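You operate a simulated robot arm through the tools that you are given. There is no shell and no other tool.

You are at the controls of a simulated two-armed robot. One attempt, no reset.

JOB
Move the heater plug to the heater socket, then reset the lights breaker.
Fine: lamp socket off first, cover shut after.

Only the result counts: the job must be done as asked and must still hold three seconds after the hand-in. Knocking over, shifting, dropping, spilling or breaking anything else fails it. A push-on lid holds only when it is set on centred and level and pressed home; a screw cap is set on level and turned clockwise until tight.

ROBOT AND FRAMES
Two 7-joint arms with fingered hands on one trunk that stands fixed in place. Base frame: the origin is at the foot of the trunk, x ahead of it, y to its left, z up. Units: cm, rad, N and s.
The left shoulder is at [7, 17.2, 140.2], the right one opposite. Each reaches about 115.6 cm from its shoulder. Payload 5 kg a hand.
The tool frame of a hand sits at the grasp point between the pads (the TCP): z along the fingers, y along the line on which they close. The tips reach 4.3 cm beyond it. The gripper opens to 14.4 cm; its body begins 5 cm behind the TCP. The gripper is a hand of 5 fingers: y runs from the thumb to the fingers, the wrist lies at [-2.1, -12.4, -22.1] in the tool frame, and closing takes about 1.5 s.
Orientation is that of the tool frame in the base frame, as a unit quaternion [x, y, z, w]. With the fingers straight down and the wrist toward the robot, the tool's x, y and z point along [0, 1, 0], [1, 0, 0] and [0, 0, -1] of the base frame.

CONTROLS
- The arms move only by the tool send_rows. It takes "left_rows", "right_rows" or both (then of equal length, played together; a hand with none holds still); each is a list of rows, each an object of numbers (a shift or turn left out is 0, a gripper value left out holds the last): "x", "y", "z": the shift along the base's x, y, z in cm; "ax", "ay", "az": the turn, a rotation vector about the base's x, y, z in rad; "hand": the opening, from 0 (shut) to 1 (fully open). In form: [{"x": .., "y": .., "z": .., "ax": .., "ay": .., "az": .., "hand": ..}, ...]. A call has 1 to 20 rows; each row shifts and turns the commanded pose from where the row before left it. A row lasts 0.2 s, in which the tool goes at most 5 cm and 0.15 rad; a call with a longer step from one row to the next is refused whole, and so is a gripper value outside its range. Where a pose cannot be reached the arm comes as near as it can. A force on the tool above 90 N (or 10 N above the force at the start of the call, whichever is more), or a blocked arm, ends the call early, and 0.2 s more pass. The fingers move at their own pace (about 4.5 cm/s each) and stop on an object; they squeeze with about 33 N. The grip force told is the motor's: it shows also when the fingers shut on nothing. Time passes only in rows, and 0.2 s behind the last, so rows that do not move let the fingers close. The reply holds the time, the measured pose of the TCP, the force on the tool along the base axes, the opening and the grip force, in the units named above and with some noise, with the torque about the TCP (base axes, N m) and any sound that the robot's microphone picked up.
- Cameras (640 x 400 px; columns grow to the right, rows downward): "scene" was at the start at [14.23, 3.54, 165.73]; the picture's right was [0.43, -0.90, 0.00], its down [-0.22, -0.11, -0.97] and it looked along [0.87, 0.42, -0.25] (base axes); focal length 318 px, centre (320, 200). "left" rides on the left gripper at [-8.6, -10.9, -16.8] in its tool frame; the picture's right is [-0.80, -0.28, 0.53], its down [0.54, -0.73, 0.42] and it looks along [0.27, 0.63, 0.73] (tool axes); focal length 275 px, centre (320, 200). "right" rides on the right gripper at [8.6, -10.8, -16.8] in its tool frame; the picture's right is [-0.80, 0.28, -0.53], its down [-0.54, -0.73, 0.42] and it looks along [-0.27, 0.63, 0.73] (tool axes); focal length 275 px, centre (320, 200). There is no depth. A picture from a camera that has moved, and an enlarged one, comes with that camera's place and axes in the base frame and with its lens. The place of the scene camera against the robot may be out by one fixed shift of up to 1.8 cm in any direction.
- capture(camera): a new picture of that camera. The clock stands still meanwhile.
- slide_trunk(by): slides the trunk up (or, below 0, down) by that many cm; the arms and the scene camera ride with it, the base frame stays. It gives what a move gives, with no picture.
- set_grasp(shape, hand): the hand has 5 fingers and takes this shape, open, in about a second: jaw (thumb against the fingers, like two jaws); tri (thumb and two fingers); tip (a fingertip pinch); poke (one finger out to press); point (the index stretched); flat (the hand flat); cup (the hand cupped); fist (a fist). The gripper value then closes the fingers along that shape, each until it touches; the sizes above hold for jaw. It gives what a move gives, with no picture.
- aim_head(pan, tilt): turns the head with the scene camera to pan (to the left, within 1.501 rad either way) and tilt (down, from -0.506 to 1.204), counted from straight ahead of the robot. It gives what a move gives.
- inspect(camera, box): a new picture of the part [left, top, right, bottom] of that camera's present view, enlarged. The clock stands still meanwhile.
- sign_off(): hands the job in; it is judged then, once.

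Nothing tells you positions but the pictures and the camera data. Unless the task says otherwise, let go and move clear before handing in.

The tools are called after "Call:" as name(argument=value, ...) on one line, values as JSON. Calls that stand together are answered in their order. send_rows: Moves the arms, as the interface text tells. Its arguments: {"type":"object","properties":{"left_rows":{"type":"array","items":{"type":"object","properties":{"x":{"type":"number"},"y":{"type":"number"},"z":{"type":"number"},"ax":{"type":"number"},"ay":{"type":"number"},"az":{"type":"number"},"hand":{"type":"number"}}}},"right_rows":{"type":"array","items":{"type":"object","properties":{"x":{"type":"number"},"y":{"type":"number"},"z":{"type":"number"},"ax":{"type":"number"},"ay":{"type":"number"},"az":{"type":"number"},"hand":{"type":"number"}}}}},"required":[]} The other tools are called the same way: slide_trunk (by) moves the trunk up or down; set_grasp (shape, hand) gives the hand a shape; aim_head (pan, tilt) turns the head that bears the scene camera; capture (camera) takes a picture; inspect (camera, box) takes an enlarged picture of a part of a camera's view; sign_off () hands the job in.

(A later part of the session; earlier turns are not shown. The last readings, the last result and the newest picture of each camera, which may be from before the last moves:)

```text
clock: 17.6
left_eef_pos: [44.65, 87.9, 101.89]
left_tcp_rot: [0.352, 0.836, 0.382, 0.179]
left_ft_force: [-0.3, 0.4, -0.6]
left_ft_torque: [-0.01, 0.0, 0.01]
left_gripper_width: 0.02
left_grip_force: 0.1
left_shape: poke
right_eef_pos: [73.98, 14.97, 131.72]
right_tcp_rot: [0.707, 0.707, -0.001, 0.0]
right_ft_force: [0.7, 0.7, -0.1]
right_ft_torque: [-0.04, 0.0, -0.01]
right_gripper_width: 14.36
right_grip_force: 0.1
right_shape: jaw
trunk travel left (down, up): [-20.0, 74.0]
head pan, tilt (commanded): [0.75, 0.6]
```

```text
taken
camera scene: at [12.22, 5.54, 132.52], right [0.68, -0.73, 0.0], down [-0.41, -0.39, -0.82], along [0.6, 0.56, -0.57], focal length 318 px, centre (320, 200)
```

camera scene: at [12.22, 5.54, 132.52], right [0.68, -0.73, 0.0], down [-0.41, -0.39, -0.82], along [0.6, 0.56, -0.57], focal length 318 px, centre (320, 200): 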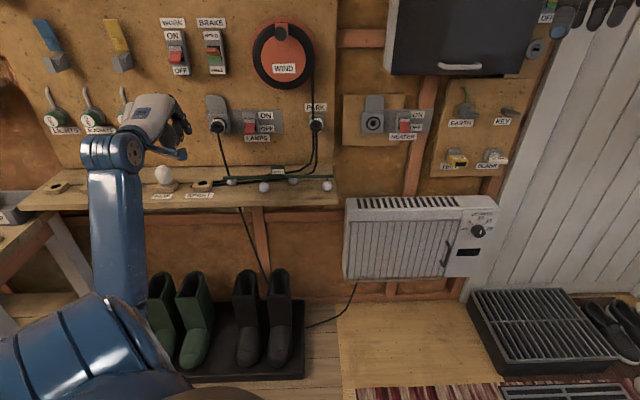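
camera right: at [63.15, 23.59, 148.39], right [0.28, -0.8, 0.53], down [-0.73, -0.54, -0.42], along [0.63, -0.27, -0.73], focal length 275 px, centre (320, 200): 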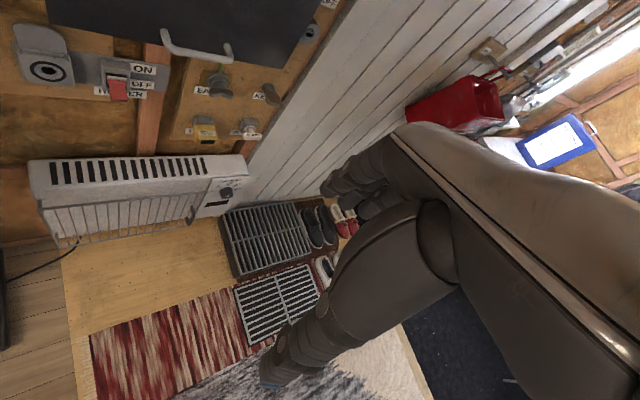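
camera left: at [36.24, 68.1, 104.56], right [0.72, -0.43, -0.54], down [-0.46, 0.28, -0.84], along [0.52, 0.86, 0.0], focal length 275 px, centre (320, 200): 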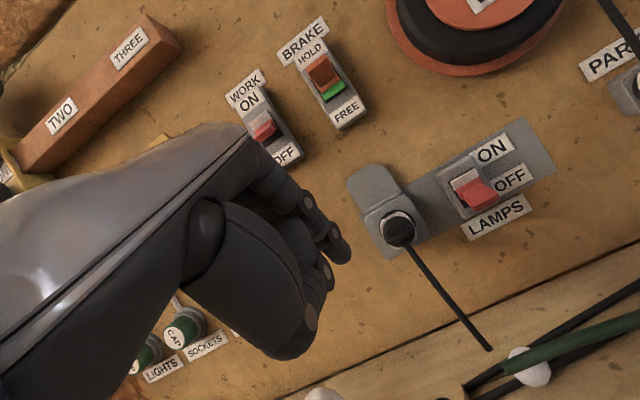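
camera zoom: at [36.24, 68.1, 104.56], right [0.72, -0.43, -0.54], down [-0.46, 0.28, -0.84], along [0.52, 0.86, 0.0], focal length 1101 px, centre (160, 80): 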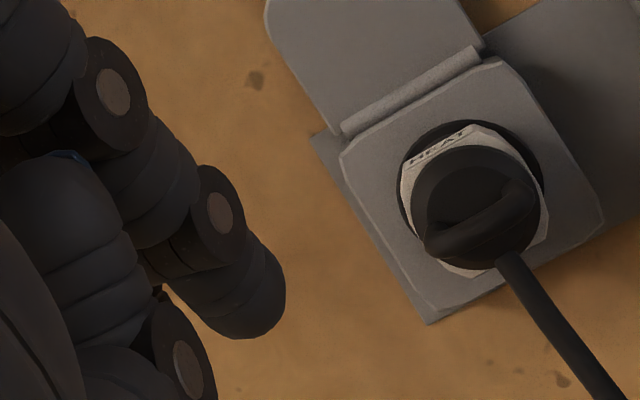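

The plug body's front is around [59.0, 94.1, 96.2] (about 4 cm across, on axis with the wall normal), and the cable hangs from its bottom. Gripping it from the left and right sides keeps clear of the cable. I'll retreat, roll the hand so the thumb is left and the fingers right, and see whether the arm can hold that.

Call:
send_rows(left_rows=[{"x": -1, "y": -2.5, "z": 1}, {"x": -1, "y": -2.5, "z": 1}, {"x": 0.4, "y": -1.6, "z": 0.5, "ax": 0.0814, "ay": 0.0729, "az": -0.0925}, {"x": 0.4, "y": -1.6, "z": 0.5, "ax": 0.0814, "ay": 0.0729, "az": -0.0925}, {"x": 0.4, "y": -1.6, "z": 0.5, "ax": 0.0814, "ay": 0.0729, "az": -0.0925}, {"x": 0.4, "y": -1.6, "z": 0.5, "ax": 0.0814, "ay": 0.0729, "az": -0.0925}, {"x": 0.4, "y": -1.6, "z": 0.5, "ax": 0.0814, "ay": 0.0729, "az": -0.0925}, {"x": 0.4, "y": -1.6, "z": 0.5, "ax": 0.0814, "ay": 0.0729, "az": -0.0925}, {"x": 0.4, "y": -1.0, "z": 0.5, "ax": 0.0814, "ay": 0.0729, "az": -0.0925}, {"ax": 0.0814, "ay": 0.0729, "az": -0.0925}, {"ax": 0.0814, "ay": 0.0729, "az": -0.0925}, {"ax": 0.0814, "ay": 0.0729, "az": -0.0925}, {"ax": 0.0814, "ay": 0.0729, "az": -0.0925}])

Call:
capture(camera="left")

Call:
capture(camera="scene")

```text
clock: 20.4
left_eef_pos: [45.45, 72.51, 107.61]
left_tcp_rot: [0.841, 0.338, 0.397, -0.142]
left_ft_force: [0.1, 0.1, -0.7]
left_ft_torque: [0.03, -0.02, -0.01]
left_gripper_width: 0.02
left_grip_force: 0.0
left_shape: poke
right_eef_pos: [73.94, 14.93, 131.57]
right_tcp_rot: [0.707, 0.707, 0.0, 0.0]
right_ft_force: [0.1, 0.1, -0.1]
right_ft_torque: [0.03, 0.02, 0.0]
right_gripper_width: 14.37
right_grip_force: 0.1
right_shape: jaw
trunk travel left (down, up): [-20.0, 74.0]
head pan, tilt (commanded): [0.75, 0.6]
```

```text
taken
camera left: at [24.59, 67.9, 111.41], right [-0.25, 0.12, -0.96], down [0.0, 0.99, 0.12], along [0.97, 0.03, -0.25], focal length 275 px, centre (320, 200)
```

left: 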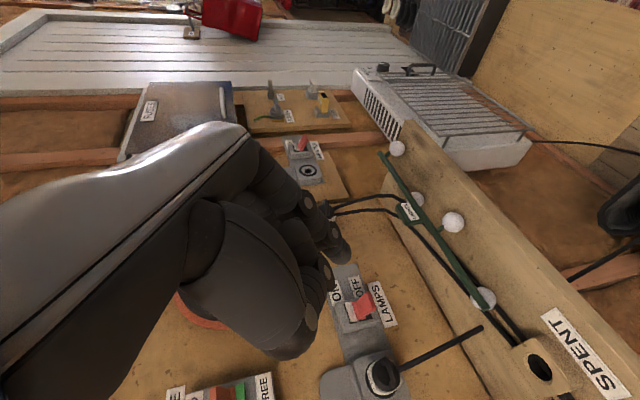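

```text
taken
camera scene: at [12.3, 5.49, 132.51], right [0.68, -0.73, 0.0], down [-0.41, -0.39, -0.82], along [0.6, 0.56, -0.57], focal length 318 px, centre (320, 200)
```

scene: 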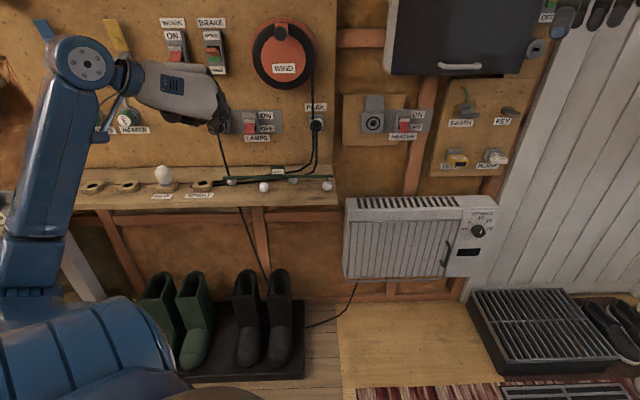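

That orientation is reachable. I'll switch to the three-finger grasp, level the hand more toward the wall and check the view.

Call:
set_grasp(hand="left", shape="tri")

Call:
send_rows(left_rows=[{"ax": 0.0937, "ay": -0.0831, "az": 0.0088}, {"ax": 0.0937, "ay": -0.0831, "az": 0.0088}, {"ax": 0.0937, "ay": -0.0831, "az": 0.0088}, {"ax": 0.0937, "ay": -0.0831, "az": 0.0088}])

Call:
capture(camera="left")

Call:
inspect(camera="scene", box=[40, 20, 296, 180])

```text
clock: 21.3
left_eef_pos: [45.41, 72.48, 107.57]
left_tcp_rot: [0.841, 0.339, 0.397, -0.141]
left_ft_force: [-0.1, 0.4, -0.2]
left_ft_torque: [-0.01, -0.01, 0.01]
left_gripper_width: 14.39
left_grip_force: 0.0
left_shape: tri
right_eef_pos: [74.02, 14.79, 131.65]
right_tcp_rot: [0.707, 0.708, 0.0, 0.0]
right_ft_force: [-0.2, -0.2, 0.6]
right_ft_torque: [0.01, 0.03, -0.03]
right_gripper_width: 14.38
right_grip_force: 0.1
right_shape: jaw
trunk travel left (down, up): [-20.0, 74.0]
head pan, tilt (commanded): [0.75, 0.6]
```

```text
clock: 22.3
left_eef_pos: [45.27, 72.43, 107.46]
left_tcp_rot: [0.717, 0.293, 0.584, -0.244]
left_ft_force: [-0.2, -0.2, 0.4]
left_ft_torque: [-0.01, -0.01, 0.01]
left_gripper_width: 14.39
left_grip_force: 0.2
left_shape: tri
right_eef_pos: [74.04, 14.92, 131.62]
right_tcp_rot: [0.707, 0.707, -0.001, 0.0]
right_ft_force: [-0.5, 0.0, 0.3]
right_ft_torque: [-0.02, 0.0, -0.01]
right_gripper_width: 14.37
right_grip_force: 0.0
right_shape: jaw
trunk travel left (down, up): [-20.0, 74.0]
head pan, tilt (commanded): [0.75, 0.6]
```

```text
taken
camera left: at [24.93, 67.36, 102.44], right [0.05, 0.46, -0.88], down [-0.14, 0.88, 0.45], along [0.99, 0.1, 0.11], focal length 275 px, centre (320, 200)
```

left: 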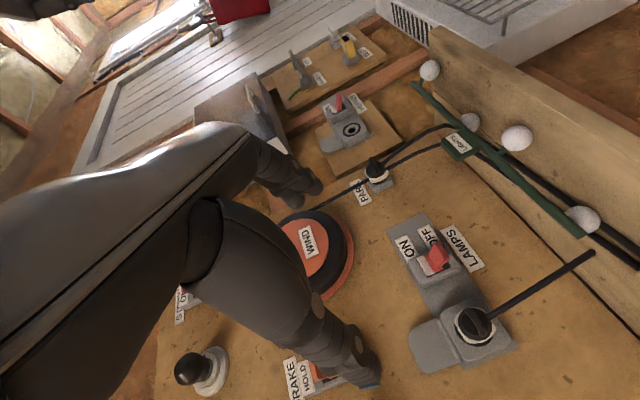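

```text
2.50 times, centred on (168, 100) of scene
camera zoom: at [12.26, 5.5, 132.53], right [0.68, -0.73, 0.0], down [-0.41, -0.39, -0.82], along [0.6, 0.56, -0.57], focal length 796 px, centre (700, 450)
```

zoom: 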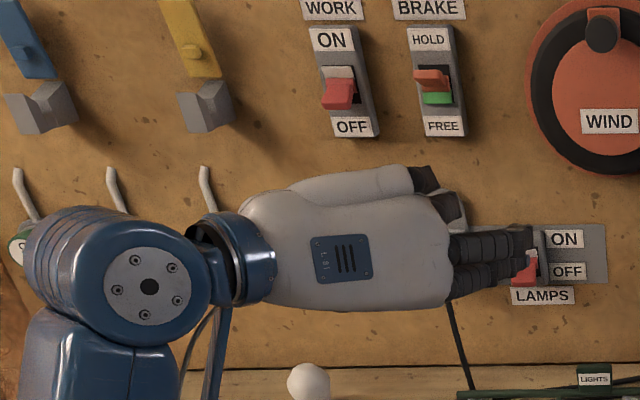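

Hand is now nearly level with the thumb left and fingers right. This view is almost side-on to the plug, which is useful for measuring how far it sticks out, so I'll zoom in.

Call:
inspect(camera="left", box=[400, 270, 560, 390])

Call:
inspect(camera="left", box=[300, 80, 420, 180])

```text
3.33 times, centred on (480, 330) of left
camera zoom: at [24.93, 67.36, 102.44], right [0.05, 0.46, -0.88], down [-0.14, 0.88, 0.45], along [0.99, 0.1, 0.11], focal length 918 px, centre (-213, -233)
```

zoom: 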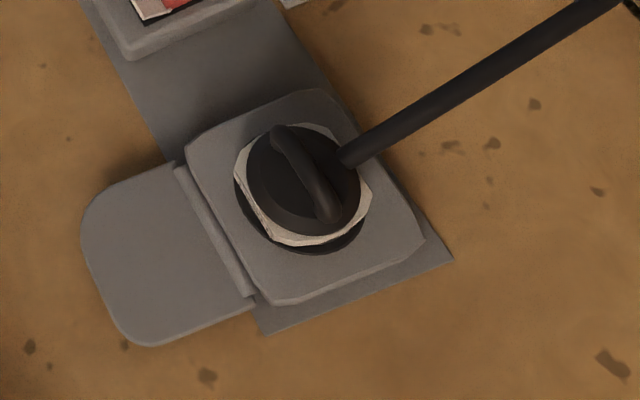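

```text
4.00 times, centred on (360, 130) of left
camera zoom: at [24.93, 67.36, 102.44], right [0.05, 0.46, -0.88], down [-0.14, 0.88, 0.45], along [0.99, 0.1, 0.11], focal length 1101 px, centre (160, 480)
```

zoom: 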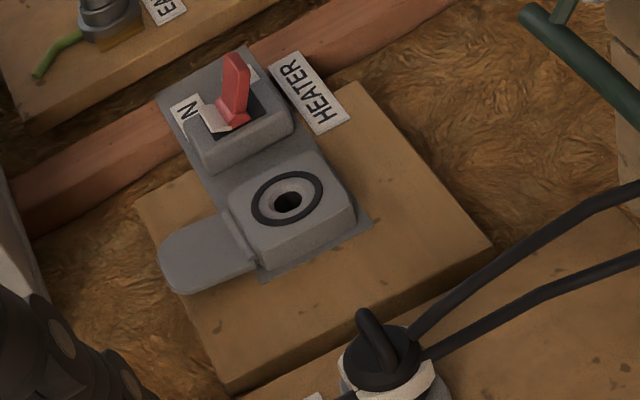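

The plug axis is about [59, 94, 96.0], with its front face roughly 2 cm proud of the socket. I'll half-close the fingers so they clear the switch next door and move to a standoff in front of the plug.

Call:
send_rows(left_rows=[{"x": 1.3, "y": 2.88, "z": -2.1, "hand": 0.5}, {"x": 1.3, "y": 2.88, "z": -2.1}, {"x": 1.3, "y": 2.88, "z": -2.1}, {"x": 1.3, "y": 2.88, "z": -2.1}, {"x": 1.3, "y": 2.88, "z": -2.1}, {}, {}, {}])

Call:
capture(camera="left")

Call:
inspect(camera="scene", box=[40, 60, 296, 220])

```text
clock: 24.1
left_eef_pos: [51.93, 86.89, 97.26]
left_tcp_rot: [0.717, 0.293, 0.584, -0.244]
left_ft_force: [0.4, 0.1, 0.5]
left_ft_torque: [-0.01, -0.03, 0.02]
left_gripper_width: 7.25
left_grip_force: 0.0
left_shape: tri
right_eef_pos: [74.04, 14.88, 131.65]
right_tcp_rot: [0.707, 0.707, 0.0, 0.0]
right_ft_force: [0.5, 0.2, 0.0]
right_ft_torque: [0.0, 0.01, -0.01]
right_gripper_width: 14.37
right_grip_force: 0.0
right_shape: jaw
trunk travel left (down, up): [-20.0, 74.0]
head pan, tilt (commanded): [0.75, 0.6]
```

```text
taken
camera left: at [31.49, 81.74, 92.18], right [0.05, 0.46, -0.88], down [-0.14, 0.88, 0.45], along [0.99, 0.1, 0.11], focal length 275 px, centre (320, 200)
```

left: 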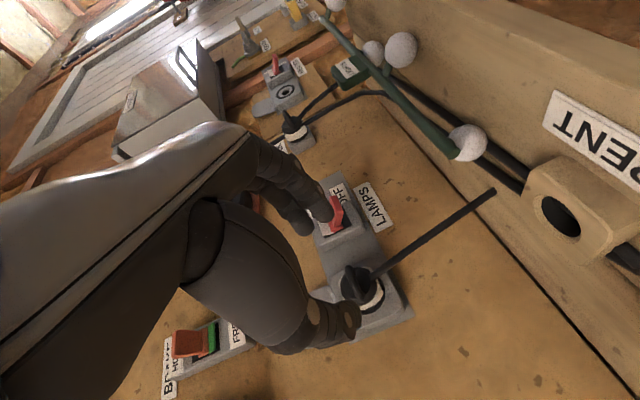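

```text
2.50 times, centred on (168, 140) of scene
camera zoom: at [12.26, 5.49, 132.52], right [0.68, -0.73, 0.0], down [-0.41, -0.39, -0.82], along [0.6, 0.56, -0.57], focal length 796 px, centre (700, 350)
```

zoom: 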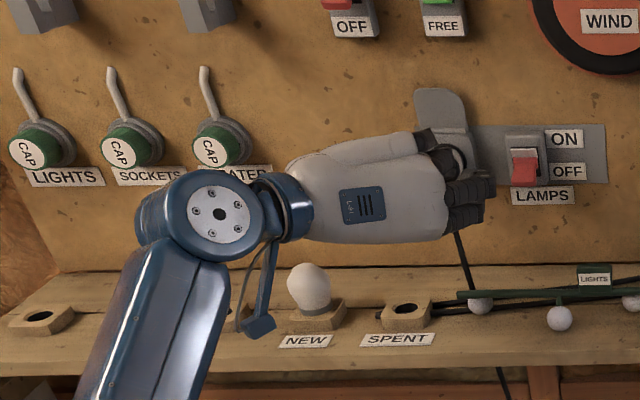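

The thumb and fingers straddle the plug. I'll zoom in to centre precisely before moving in.

Call:
inspect(camera="left", box=[270, 180, 430, 360])

Call:
inspect(camera="scene", box=[190, 85, 270, 155])

```text
2.22 times, centred on (350, 270) of left
camera zoom: at [31.49, 81.74, 92.18], right [0.05, 0.46, -0.88], down [-0.14, 0.88, 0.45], along [0.99, 0.1, 0.11], focal length 612 px, centre (253, 44)
```

zoom: 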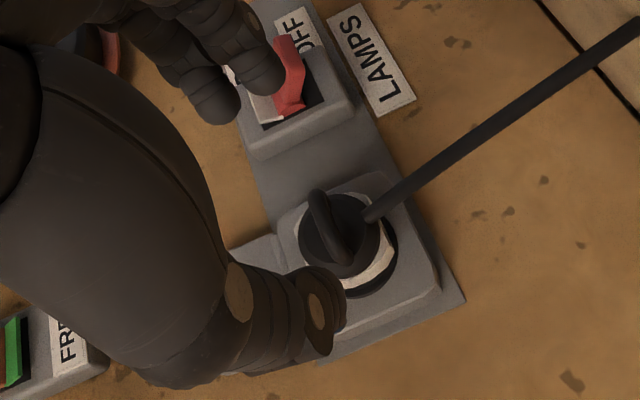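

```text
5.71 times, centred on (230, 120) of scene
camera zoom: at [12.26, 5.49, 132.52], right [0.68, -0.73, 0.0], down [-0.41, -0.39, -0.82], along [0.6, 0.56, -0.57], focal length 1820 px, centre (834, 657)
```

zoom: 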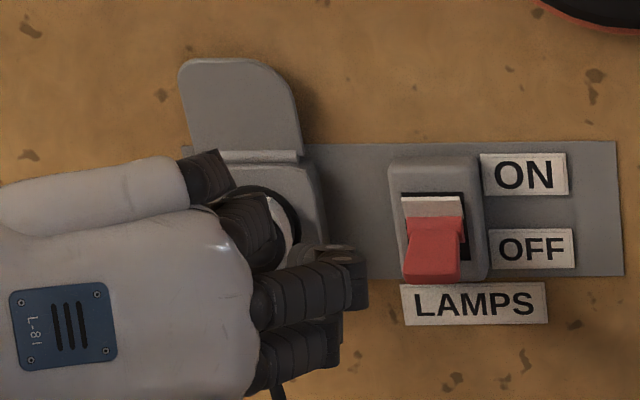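

Fingers and thumb are symmetric about the plug. I'll advance 7.2 cm along the finger direction and check before closing.

Call:
send_rows(left_rows=[{"x": 1.0, "y": 1.0, "z": -0.29}, {"x": 1.0, "y": 1.0, "z": -0.29}, {"x": 1.0, "y": 1.0, "z": -0.29}, {"x": 1.0, "y": 1.0, "z": -0.29}, {"x": 1.0, "y": 0.95, "z": -0.28}])

Call:
inspect(camera="left", box=[270, 160, 430, 340])

Call:
inspect(camera="scene", box=[190, 85, 270, 155])

```text
clock: 25.3
left_eef_pos: [56.85, 91.87, 95.61]
left_tcp_rot: [0.718, 0.294, 0.582, -0.244]
left_ft_force: [0.1, -0.7, -0.1]
left_ft_torque: [0.02, -0.02, 0.0]
left_gripper_width: 7.24
left_grip_force: 0.1
left_shape: tri
right_eef_pos: [74.06, 14.93, 131.61]
right_tcp_rot: [0.707, 0.707, 0.0, 0.0]
right_ft_force: [-0.4, 0.1, -0.8]
right_ft_torque: [0.0, 0.0, -0.03]
right_gripper_width: 14.38
right_grip_force: 0.1
right_shape: jaw
trunk travel left (down, up): [-20.0, 74.0]
head pan, tilt (commanded): [0.75, 0.6]
```

```text
2.22 times, centred on (350, 250) of left
camera zoom: at [36.41, 86.75, 90.53], right [0.05, 0.46, -0.89], down [-0.14, 0.88, 0.45], along [0.99, 0.1, 0.11], focal length 612 px, centre (253, 89)
```

zoom: 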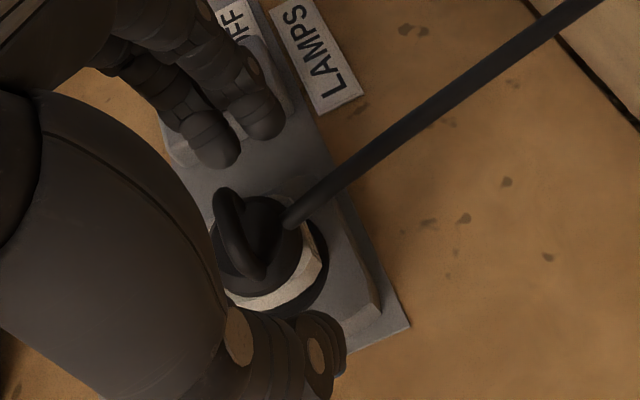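

```text
5.71 times, centred on (230, 120) of scene
camera zoom: at [12.31, 5.52, 132.51], right [0.68, -0.73, 0.0], down [-0.41, -0.39, -0.82], along [0.6, 0.56, -0.57], focal length 1820 px, centre (834, 657)
```

zoom: 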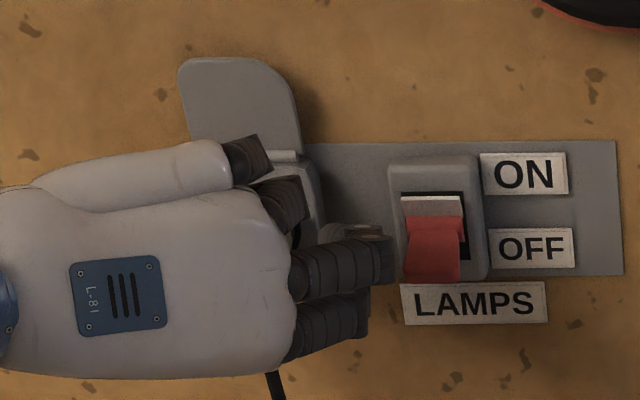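

The plug is centred between thumb and fingers and nothing is touching. Closing the grip now.

Call:
send_rows(left_rows=[{"hand": 0}, {"hand": 0}, {"hand": 0}, {"hand": 0}, {"hand": 0}, {"hand": 0}])

Call:
inspect(camera="left", box=[270, 160, 430, 340])

Call:
inspect(camera="scene", box=[190, 85, 270, 155])

```text
clock: 26.7
left_eef_pos: [56.75, 91.86, 95.49]
left_tcp_rot: [0.718, 0.293, 0.583, -0.244]
left_ft_force: [-3.0, -1.1, -3.4]
left_ft_torque: [-0.2, 0.09, 0.09]
left_gripper_width: 2.39
left_grip_force: 33.1
left_shape: tri
right_eef_pos: [74.04, 15.01, 131.62]
right_tcp_rot: [0.707, 0.707, -0.001, -0.001]
right_ft_force: [0.0, -1.0, -0.5]
right_ft_torque: [-0.03, 0.01, -0.01]
right_gripper_width: 14.4
right_grip_force: 0.1
right_shape: jaw
trunk travel left (down, up): [-20.0, 74.0]
head pan, tilt (commanded): [0.75, 0.6]
```

```text
2.22 times, centred on (350, 250) of left
camera zoom: at [36.34, 86.76, 90.51], right [0.05, 0.46, -0.89], down [-0.14, 0.88, 0.45], along [0.99, 0.1, 0.11], focal length 612 px, centre (253, 89)
```

zoom: 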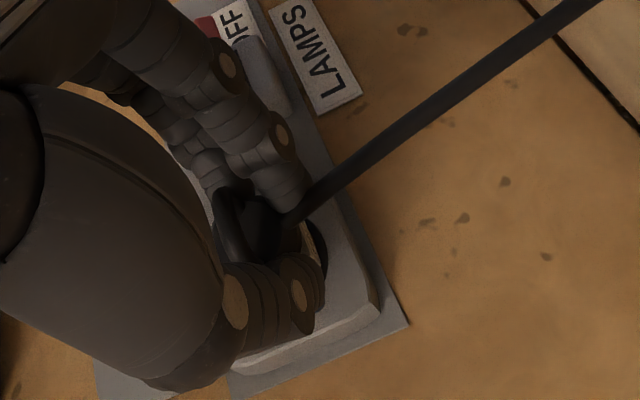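

```text
5.71 times, centred on (230, 120) of scene
camera zoom: at [12.26, 5.53, 132.51], right [0.68, -0.73, 0.0], down [-0.41, -0.39, -0.82], along [0.6, 0.56, -0.57], focal length 1820 px, centre (834, 657)
```

zoom: 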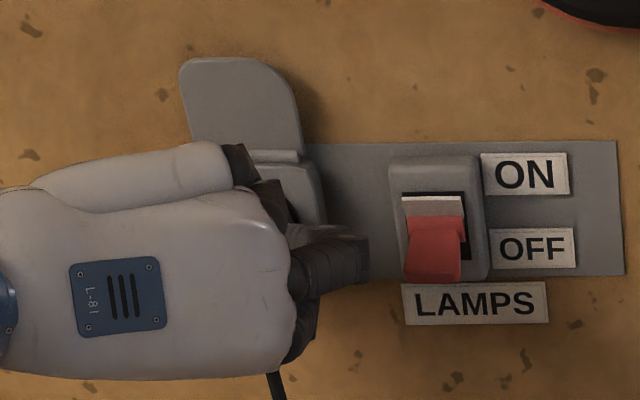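

The grip is firm on the plug. Pulling it straight out along the wall normal, slowly at first.

Call:
send_rows(left_rows=[{"x": -0.3, "y": -0.3}, {"x": -0.4, "y": -0.4}, {"x": -0.5, "y": -0.5}, {"x": -0.5, "y": -0.5}, {"x": -0.5, "y": -0.5}])

Call:
inspect(camera="left", box=[270, 160, 430, 340])

```text
clock: 27.9
left_eef_pos: [54.64, 89.81, 95.74]
left_tcp_rot: [0.718, 0.292, 0.583, -0.245]
left_ft_force: [0.6, 0.0, -0.5]
left_ft_torque: [-0.02, 0.06, -0.03]
left_gripper_width: 2.12
left_grip_force: 32.8
left_shape: tri
right_eef_pos: [74.01, 14.87, 131.78]
right_tcp_rot: [0.708, 0.707, 0.0, 0.0]
right_ft_force: [-0.4, -0.2, 0.0]
right_ft_torque: [0.02, 0.0, -0.01]
right_gripper_width: 14.41
right_grip_force: 0.0
right_shape: jaw
trunk travel left (down, up): [-20.0, 74.0]
head pan, tilt (commanded): [0.75, 0.6]
```

```text
2.22 times, centred on (350, 250) of left
camera zoom: at [34.18, 84.62, 90.62], right [0.05, 0.46, -0.88], down [-0.14, 0.88, 0.45], along [0.99, 0.1, 0.11], focal length 612 px, centre (253, 89)
```

zoom: 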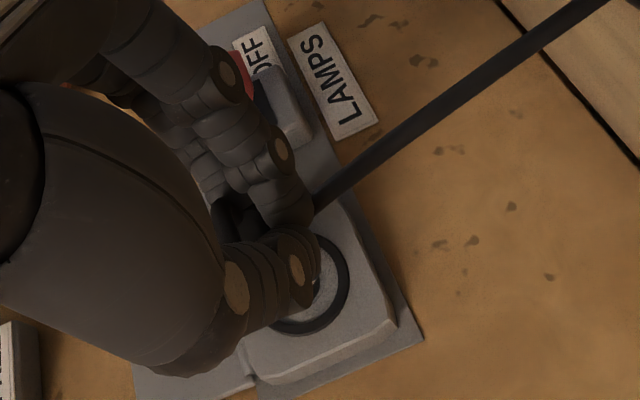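

The socket ring is now visible behind the fingers, so the plug is coming out. I'll continue pulling clear and check it from both cameras.

Call:
send_rows(left_rows=[{"x": -0.8, "y": -0.8}, {"x": -1.0, "y": -1.0}, {"x": -1.2, "y": -1.2}, {"x": -1.2, "y": -1.2}])

Call:
capture(camera="left")

Call:
inspect(camera="scene", box=[170, 75, 298, 155])

```text
clock: 28.9
left_eef_pos: [50.33, 85.67, 95.79]
left_tcp_rot: [0.717, 0.293, 0.584, -0.244]
left_ft_force: [-0.3, 0.1, 0.3]
left_ft_torque: [-0.04, 0.02, 0.0]
left_gripper_width: 2.14
left_grip_force: 32.8
left_shape: tri
right_eef_pos: [74.08, 14.97, 131.59]
right_tcp_rot: [0.707, 0.707, 0.0, 0.0]
right_ft_force: [0.0, 0.2, 0.0]
right_ft_torque: [0.01, -0.03, -0.02]
right_gripper_width: 14.35
right_grip_force: 0.1
right_shape: jaw
trunk travel left (down, up): [-20.0, 74.0]
head pan, tilt (commanded): [0.75, 0.6]
```

```text
taken
camera left: at [29.85, 80.46, 90.59], right [0.05, 0.46, -0.88], down [-0.14, 0.88, 0.45], along [0.99, 0.1, 0.11], focal length 275 px, centre (320, 200)
```

left: 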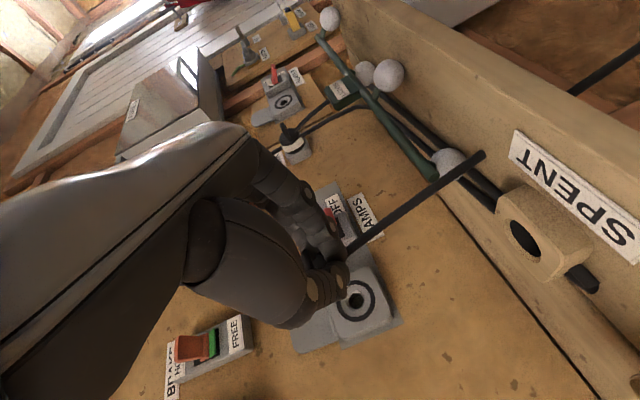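

```text
5.00 times, centred on (234, 115) of scene
camera zoom: at [12.23, 5.47, 132.53], right [0.68, -0.73, 0.0], down [-0.41, -0.39, -0.83], along [0.6, 0.56, -0.56], focal length 1593 px, centre (750, 625)
```

zoom: 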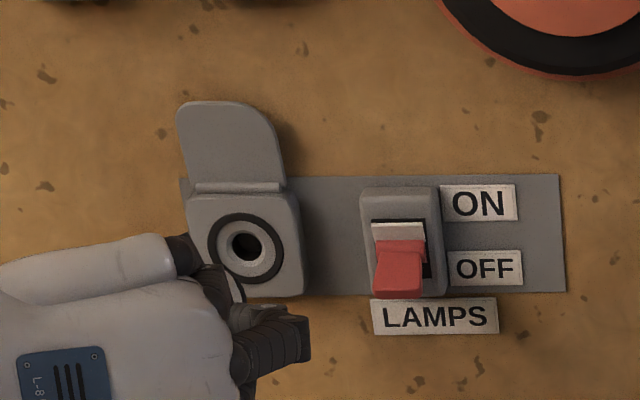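

The plug is out and in hand, and the lamps socket is empty. I'll check how it sits in the grip.

Call:
inspect(camera="left", box=[260, 170, 400, 330])

Call:
inspect(camera="scene", box=[200, 110, 250, 160])

Call:
capture(camera="scene")

```text
2.50 times, centred on (330, 250) of left
camera zoom: at [29.85, 80.46, 90.59], right [0.05, 0.46, -0.88], down [-0.14, 0.88, 0.45], along [0.99, 0.1, 0.11], focal length 688 px, centre (295, 75)
```

zoom: 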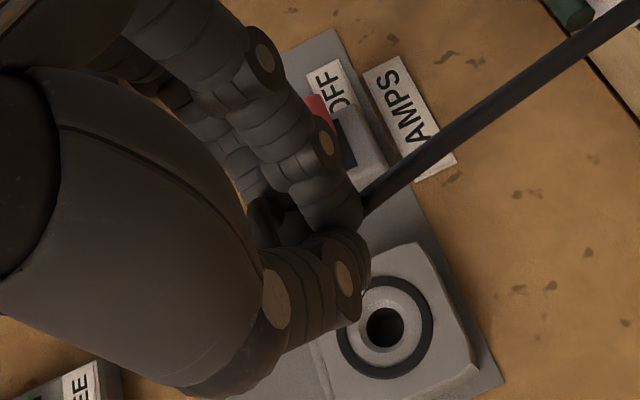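

```text
8.00 times, centred on (225, 135) of scene
camera zoom: at [12.23, 5.47, 132.53], right [0.68, -0.73, 0.0], down [-0.41, -0.39, -0.83], along [0.6, 0.56, -0.56], focal length 2548 px, centre (1080, 720)
```

zoom: 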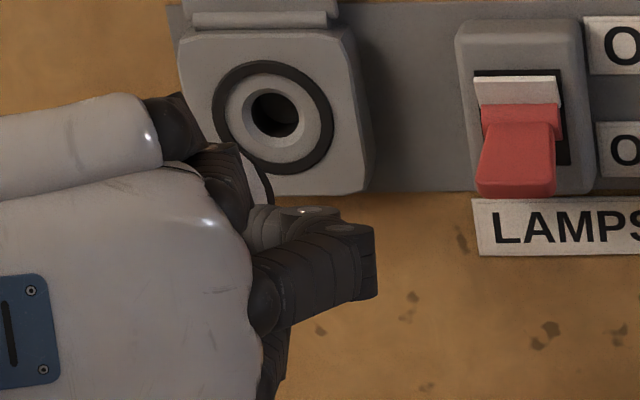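

```text
taken
camera scene: at [12.23, 5.47, 132.53], right [0.68, -0.73, 0.0], down [-0.41, -0.39, -0.83], along [0.6, 0.56, -0.56], focal length 318 px, centre (320, 200)
```

scene: 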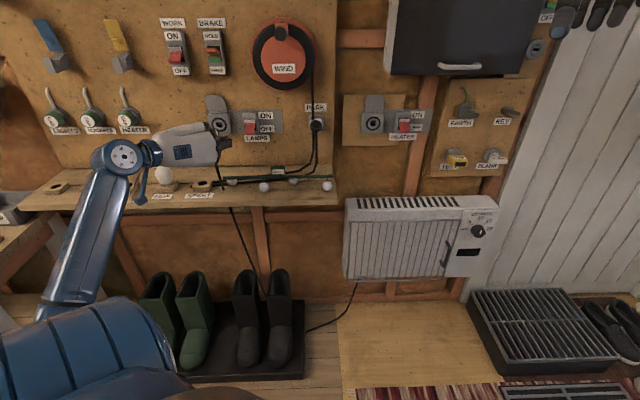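

The plug sits squarely with its bar between the fingers. I'll back off a little and carry it to the right toward the heater socket, checking halfway for snags.

Call:
send_rows(left_rows=[{"x": -1.0, "y": -1.0, "z": 0.5}, {"x": -1.2, "y": -1.2, "z": 0.7}, {"x": 2.0, "y": -2.0}, {"x": 2.2, "y": -2.2}, {"x": 2.2, "y": -2.2}, {"x": 2.2, "y": -2.2}, {"x": 2.2, "y": -2.2}, {"x": 2.2, "y": -2.2}, {"x": 2.2, "y": -2.2}, {"x": 2.2, "y": -2.2}])

Call:
capture(camera="left")

Call:
capture(camera="scene")

```text
clock: 31.1
left_eef_pos: [65.58, 65.53, 96.57]
left_tcp_rot: [0.718, 0.293, 0.582, -0.246]
left_ft_force: [0.8, -0.4, -0.7]
left_ft_torque: [-0.01, -0.02, 0.02]
left_gripper_width: 2.14
left_grip_force: 33.3
left_shape: tri
right_eef_pos: [74.18, 14.91, 131.7]
right_tcp_rot: [0.707, 0.707, 0.001, -0.001]
right_ft_force: [-0.4, 0.5, -0.6]
right_ft_torque: [0.01, 0.03, -0.01]
right_gripper_width: 14.37
right_grip_force: 0.0
right_shape: jaw
trunk travel left (down, up): [-20.0, 74.0]
head pan, tilt (commanded): [0.75, 0.6]
```

```text
taken
camera left: at [45.23, 60.33, 91.5], right [0.05, 0.46, -0.88], down [-0.14, 0.88, 0.45], along [0.99, 0.1, 0.11], focal length 275 px, centre (320, 200)
```

left: 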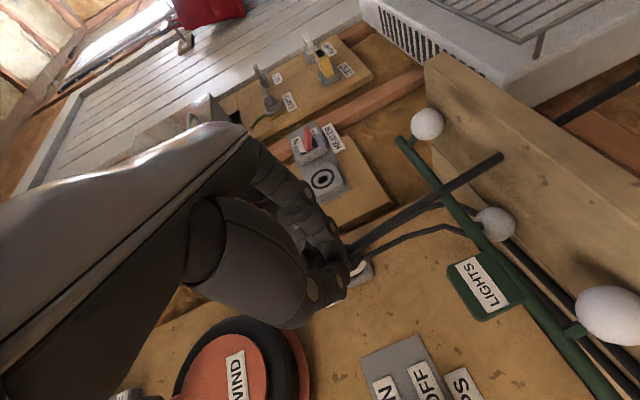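

```text
taken
camera scene: at [12.36, 5.46, 132.51], right [0.68, -0.73, 0.0], down [-0.41, -0.39, -0.82], along [0.6, 0.56, -0.57], focal length 318 px, centre (320, 200)
```

scene: 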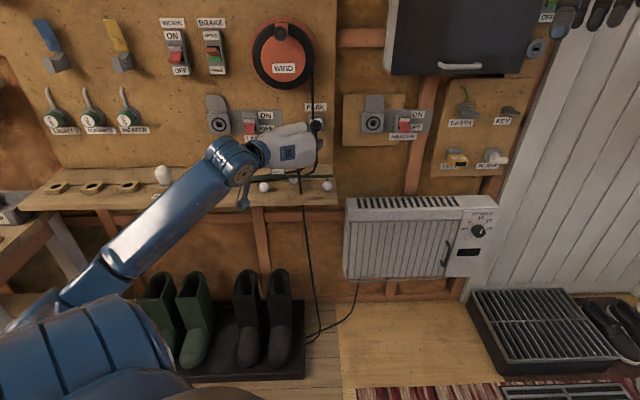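

No snags and the cable trails in front of the bench freely. Continuing to the heater socket's standoff.

Call:
send_rows(left_rows=[{"x": 2.2, "y": -2.2}, {"x": 2.2, "y": -2.2}, {"x": 2.2, "y": -2.2}, {"x": 2.2, "y": -2.2}, {"x": 2.2, "y": -2.2}, {"x": 2.2, "y": -2.2}, {"x": 2.2, "y": -2.2}, {"x": 2.2, "y": -2.2}])

Call:
capture(camera="left")

Call:
capture(camera="scene")

Call:
capture(camera="right")

```text
clock: 32.9
left_eef_pos: [83.2, 48.45, 97.06]
left_tcp_rot: [0.717, 0.293, 0.583, -0.245]
left_ft_force: [0.4, 0.2, -0.8]
left_ft_torque: [-0.06, 0.01, 0.0]
left_gripper_width: 2.15
left_grip_force: 32.8
left_shape: tri
right_eef_pos: [74.09, 14.93, 131.57]
right_tcp_rot: [0.707, 0.707, -0.001, 0.0]
right_ft_force: [0.2, -0.9, -0.7]
right_ft_torque: [-0.01, 0.06, 0.04]
right_gripper_width: 14.36
right_grip_force: 0.0
right_shape: jaw
trunk travel left (down, up): [-20.0, 74.0]
head pan, tilt (commanded): [0.75, 0.6]
```

```text
taken
camera left: at [62.75, 43.31, 91.91], right [0.05, 0.46, -0.88], down [-0.14, 0.88, 0.45], along [0.99, 0.1, 0.11], focal length 275 px, centre (320, 200)
```

left: 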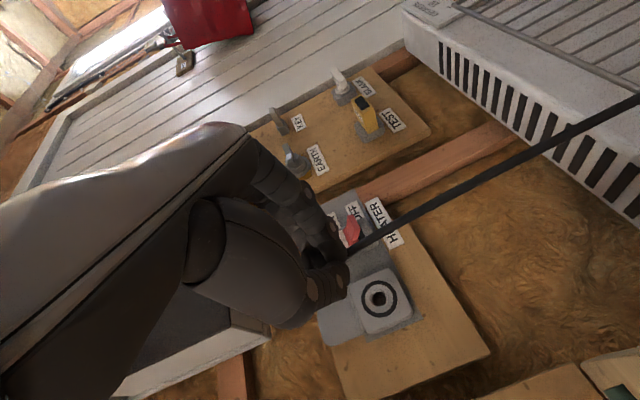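

```text
taken
camera scene: at [12.37, 5.44, 132.51], right [0.68, -0.73, 0.0], down [-0.41, -0.39, -0.82], along [0.6, 0.56, -0.57], focal length 318 px, centre (320, 200)
```

scene: 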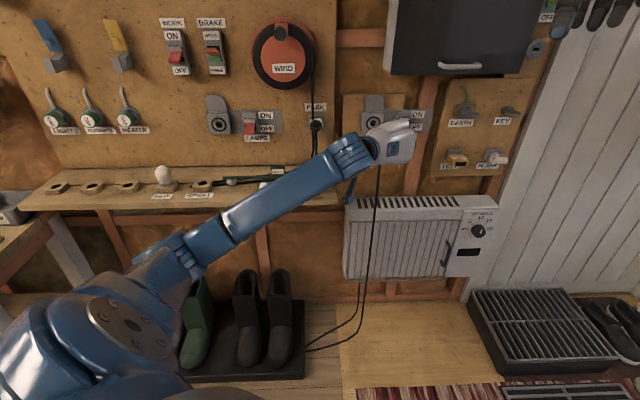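

```text
taken
camera right: at [63.29, 23.55, 148.32], right [0.28, -0.8, 0.53], down [-0.73, -0.54, -0.42], along [0.63, -0.27, -0.73], focal length 275 px, centre (320, 200)
```

right: 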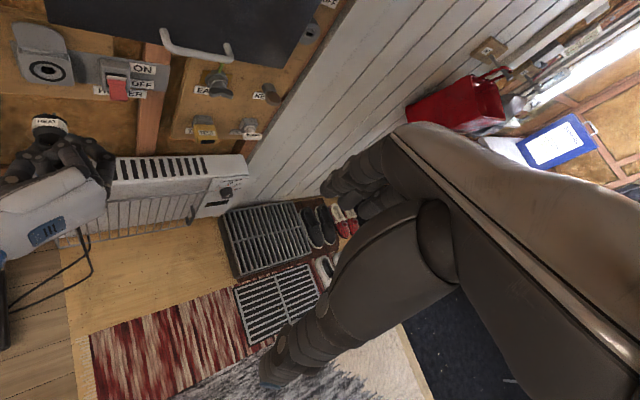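

The right camera sees the plug and the heater socket from above. Zooming both hand cameras for alignment.

Call:
inspect(camera="right", box=[0, 10, 144, 200])

Call:
inspect(camera="right", box=[0, 90, 120, 200])

Call:
inspect(camera="left", box=[300, 190, 440, 350])

```text
2.11 times, centred on (72, 105) of right
camera zoom: at [63.29, 23.55, 148.32], right [0.28, -0.8, 0.53], down [-0.73, -0.54, -0.42], along [0.63, -0.27, -0.73], focal length 580 px, centre (842, 400)
```

zoom: 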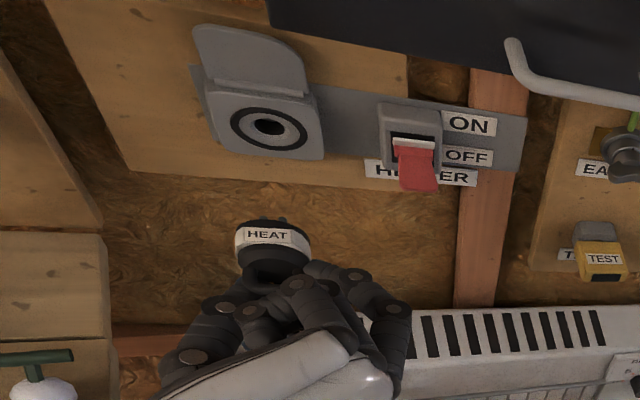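

```text
3.64 times, centred on (60, 145) of right
camera zoom: at [63.29, 23.55, 148.32], right [0.28, -0.8, 0.53], down [-0.73, -0.54, -0.42], along [0.63, -0.27, -0.73], focal length 1001 px, centre (1266, 400)
```

zoom: 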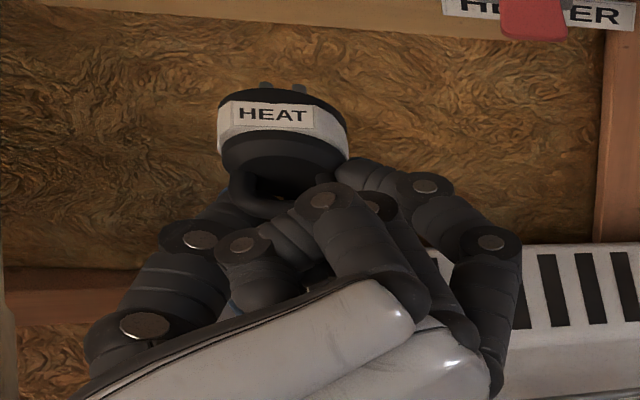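

```text
2.50 times, centred on (370, 270) of left
camera zoom: at [62.75, 43.31, 91.91], right [0.05, 0.46, -0.88], down [-0.14, 0.88, 0.45], along [0.99, 0.1, 0.11], focal length 688 px, centre (195, 25)
```

zoom: 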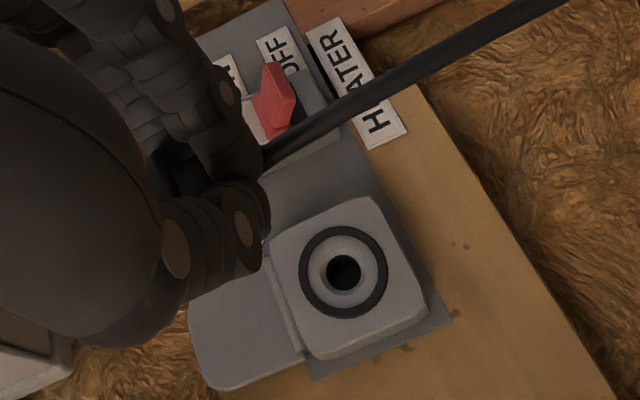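

The right camera shows the plug upright with the label on top and its pins pointing at the wall. It may be yawed slightly, and the fingers hold its rear part. I'll zoom further to measure that tilt.

Call:
inspect(camera="right", box=[32, 100, 76, 144])

Call:
inspect(camera="right", box=[8, 16, 88, 96])

```text
9.09 times, centred on (54, 122) of right
camera zoom: at [63.29, 23.55, 148.32], right [0.28, -0.8, 0.53], down [-0.73, -0.54, -0.42], along [0.63, -0.27, -0.73], focal length 2502 px, centre (2738, 909)
```

zoom: 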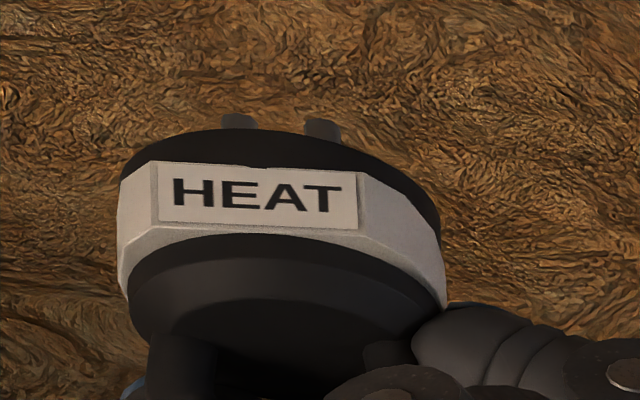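

```text
5.00 times, centred on (48, 56) of right
camera zoom: at [63.29, 23.55, 148.32], right [0.28, -0.8, 0.53], down [-0.73, -0.54, -0.42], along [0.63, -0.27, -0.73], focal length 1376 px, centre (1680, 920)
```

zoom: 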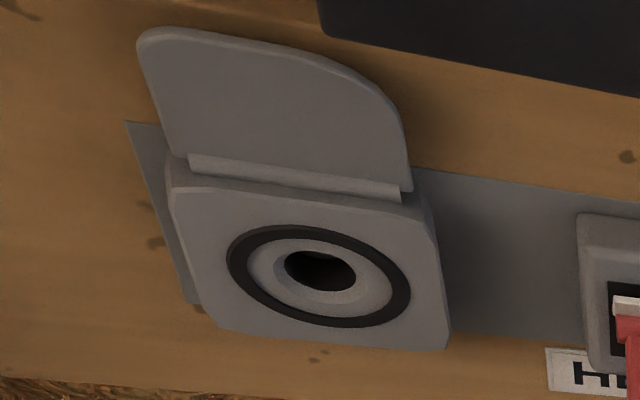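

Call:
inspect(camera="right", box=[38, 110, 66, 138])

Call:
inspect(camera="left", box=[310, 210, 366, 260])

```text
14.29 times, centred on (52, 124) of right
camera zoom: at [63.29, 23.55, 148.32], right [0.28, -0.8, 0.53], down [-0.73, -0.54, -0.42], along [0.63, -0.27, -0.73], focal length 3932 px, centre (4149, 1286)
```

zoom: 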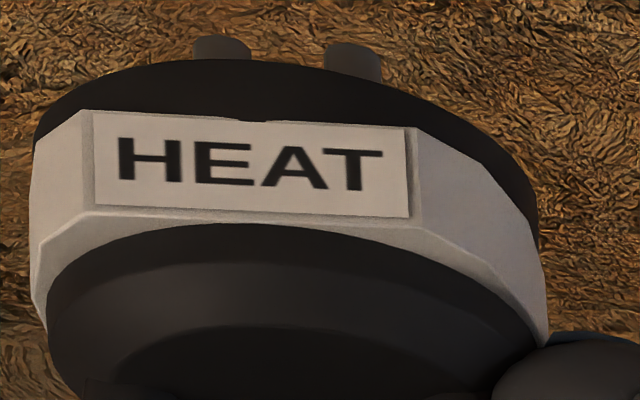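

```text
8.00 times, centred on (338, 235) of left
camera zoom: at [62.75, 43.31, 91.91], right [0.05, 0.46, -0.88], down [-0.14, 0.88, 0.45], along [0.99, 0.1, 0.11], focal length 2202 px, centre (176, -80)
```

zoom: 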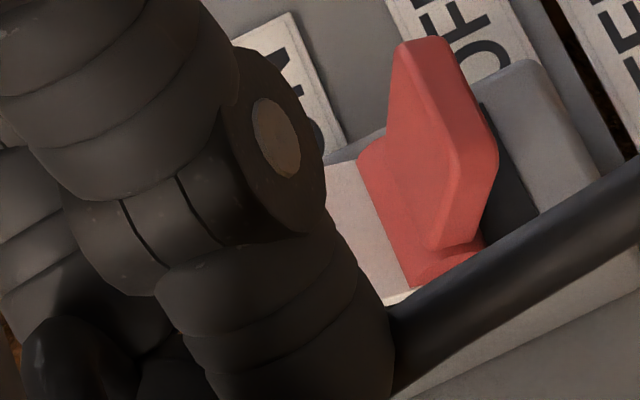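

The plug is level to within a few degrees and slightly right-yawed. I'll correct that, line it up with the heater socket (axis about r=25.3, z=95.1 in wall coordinates), and approach to just short of the socket.

Call:
send_rows(left_rows=[{"x": 1.13, "y": 0.85, "z": -0.5, "az": 0.01}, {"x": 1.13, "y": 0.85, "z": -0.5, "az": 0.01}, {"x": 1.13, "y": 0.85, "z": -0.5, "az": 0.01}, {"x": 1.13, "y": 0.85, "z": -0.5, "az": 0.01}, {"x": 1.13, "y": 0.85, "z": -0.5, "az": 0.01}])

Call:
inspect(camera="right", box=[0, 20, 96, 116])

Call:
inspect(camera="left", box=[300, 180, 440, 340])

```text
clock: 34.1
left_eef_pos: [88.95, 52.6, 94.5]
left_tcp_rot: [0.71, 0.311, 0.576, -0.259]
left_ft_force: [0.6, 1.0, -0.7]
left_ft_torque: [0.0, 0.02, -0.02]
left_gripper_width: 2.16
left_grip_force: 33.1
left_shape: tri
right_eef_pos: [74.0, 14.92, 131.53]
right_tcp_rot: [0.707, 0.707, -0.001, -0.001]
right_ft_force: [0.1, -0.5, 0.0]
right_ft_torque: [-0.02, 0.02, 0.02]
right_gripper_width: 14.38
right_grip_force: 0.1
right_shape: jaw
trunk travel left (down, up): [-20.0, 74.0]
head pan, tilt (commanded): [0.75, 0.6]
```

```text
4.17 times, centred on (48, 68) of right
camera zoom: at [63.22, 23.6, 148.35], right [0.28, -0.8, 0.53], down [-0.73, -0.54, -0.42], along [0.63, -0.27, -0.73], focal length 1147 px, centre (1453, 750)
```

zoom: 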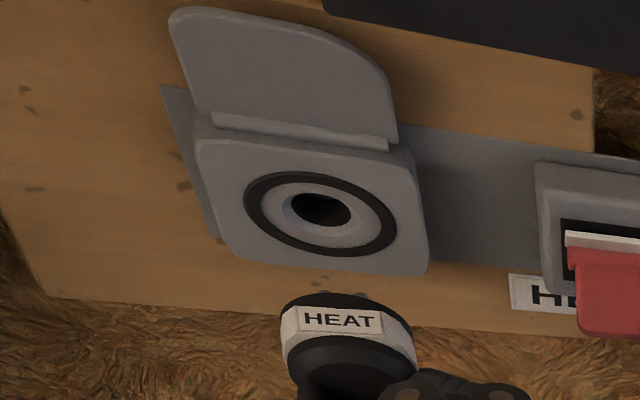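

```text
2.50 times, centred on (370, 260) of left
camera zoom: at [68.79, 46.46, 89.49], right [0.03, 0.46, -0.89], down [-0.18, 0.87, 0.45], along [0.98, 0.15, 0.11], focal length 688 px, centre (195, 50)
```

zoom: 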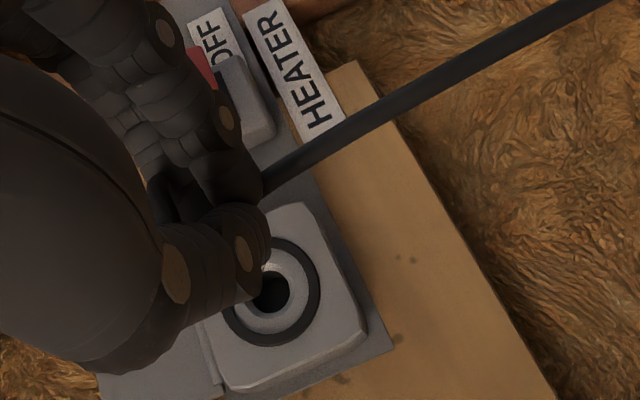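

The plug's centre line is within about 1–2 mm of the socket's axis in both views. Advancing slowly while watching the force.

Call:
send_rows(left_rows=[{"x": 0.2, "y": 0.38}, {"x": 0.29, "y": 0.29}, {"x": 0.29, "y": 0.29}, {"x": 0.29, "y": 0.29}, {"x": 0.29, "y": 0.29}, {"x": 0.29, "y": 0.29}])

Call:
inspect(camera="right", box=[0, 20, 96, 116])

Call:
inspect(camera="left", box=[290, 180, 430, 340])

```text
clock: 35.5
left_eef_pos: [90.48, 54.41, 94.32]
left_tcp_rot: [0.71, 0.311, 0.576, -0.258]
left_ft_force: [0.5, -0.2, -0.5]
left_ft_torque: [-0.02, -0.01, 0.03]
left_gripper_width: 2.15
left_grip_force: 33.0
left_shape: tri
right_eef_pos: [74.09, 14.97, 131.65]
right_tcp_rot: [0.707, 0.707, 0.001, 0.001]
right_ft_force: [0.1, 0.4, -0.7]
right_ft_torque: [-0.02, -0.02, 0.02]
right_gripper_width: 14.33
right_grip_force: 0.1
right_shape: jaw
trunk travel left (down, up): [-20.0, 74.0]
head pan, tilt (commanded): [0.75, 0.6]
```

```text
4.17 times, centred on (48, 68) of right
camera zoom: at [63.2, 23.6, 148.36], right [0.28, -0.8, 0.53], down [-0.73, -0.54, -0.42], along [0.63, -0.27, -0.73], focal length 1147 px, centre (1453, 750)
```

zoom: 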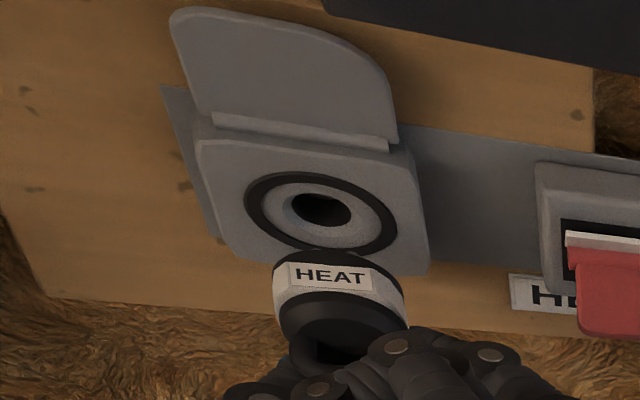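

```text
2.50 times, centred on (360, 260) of left
camera zoom: at [70.44, 48.25, 89.28], right [0.03, 0.46, -0.89], down [-0.18, 0.87, 0.45], along [0.98, 0.15, 0.11], focal length 688 px, centre (220, 50)
```

zoom: 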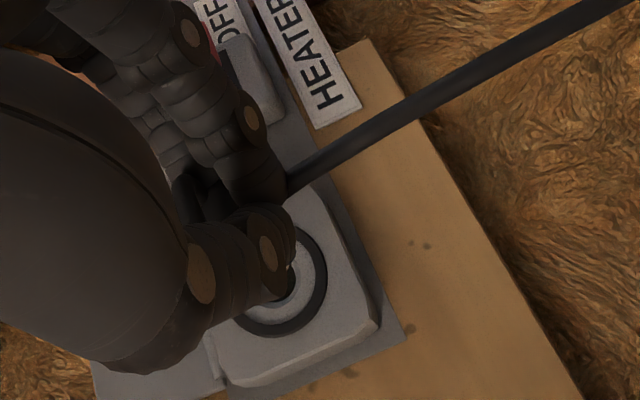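

Still aligned (plug r≈25.3, hole r≈25.3) with no contact. Pushing on in small steps.

Call:
send_rows(left_rows=[{"x": 0.25, "y": 0.25}, {"x": 0.25, "y": 0.25}, {"x": 0.25, "y": 0.25}, {"x": 0.25, "y": 0.25}, {"x": 0.25, "y": 0.25}])

Call:
inspect(camera="right", box=[0, 20, 96, 116])

Call:
inspect(camera="left", box=[290, 180, 430, 340])

```text
clock: 36.7
left_eef_pos: [91.7, 55.62, 94.31]
left_tcp_rot: [0.71, 0.311, 0.576, -0.259]
left_ft_force: [0.4, -1.2, -0.2]
left_ft_torque: [0.0, 0.01, -0.02]
left_gripper_width: 2.15
left_grip_force: 33.0
left_shape: tri
right_eef_pos: [73.97, 14.83, 131.56]
right_tcp_rot: [0.707, 0.707, -0.001, 0.0]
right_ft_force: [-1.2, -0.6, 0.8]
right_ft_torque: [0.01, 0.02, -0.03]
right_gripper_width: 14.4
right_grip_force: 0.0
right_shape: jaw
trunk travel left (down, up): [-20.0, 74.0]
head pan, tilt (commanded): [0.75, 0.6]
```

```text
4.17 times, centred on (48, 68) of right
camera zoom: at [63.18, 23.59, 148.37], right [0.28, -0.8, 0.53], down [-0.73, -0.54, -0.42], along [0.63, -0.27, -0.73], focal length 1147 px, centre (1453, 750)
```

zoom: 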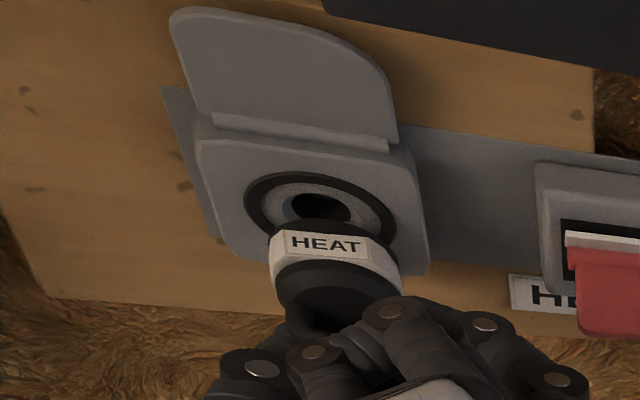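

```text
2.50 times, centred on (360, 260) of left
camera zoom: at [71.64, 49.45, 89.25], right [0.03, 0.47, -0.88], down [-0.18, 0.87, 0.45], along [0.98, 0.15, 0.11], focal length 688 px, centre (220, 50)
```

zoom: 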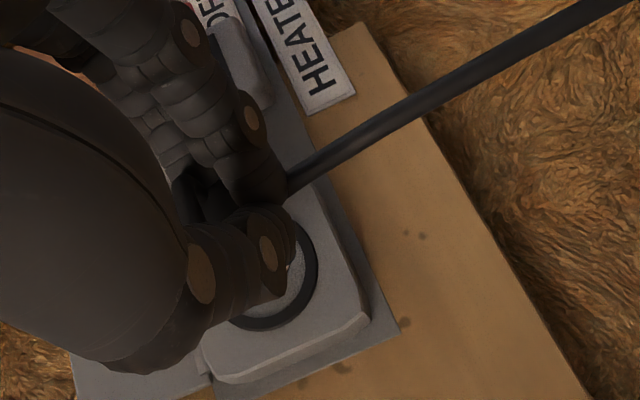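

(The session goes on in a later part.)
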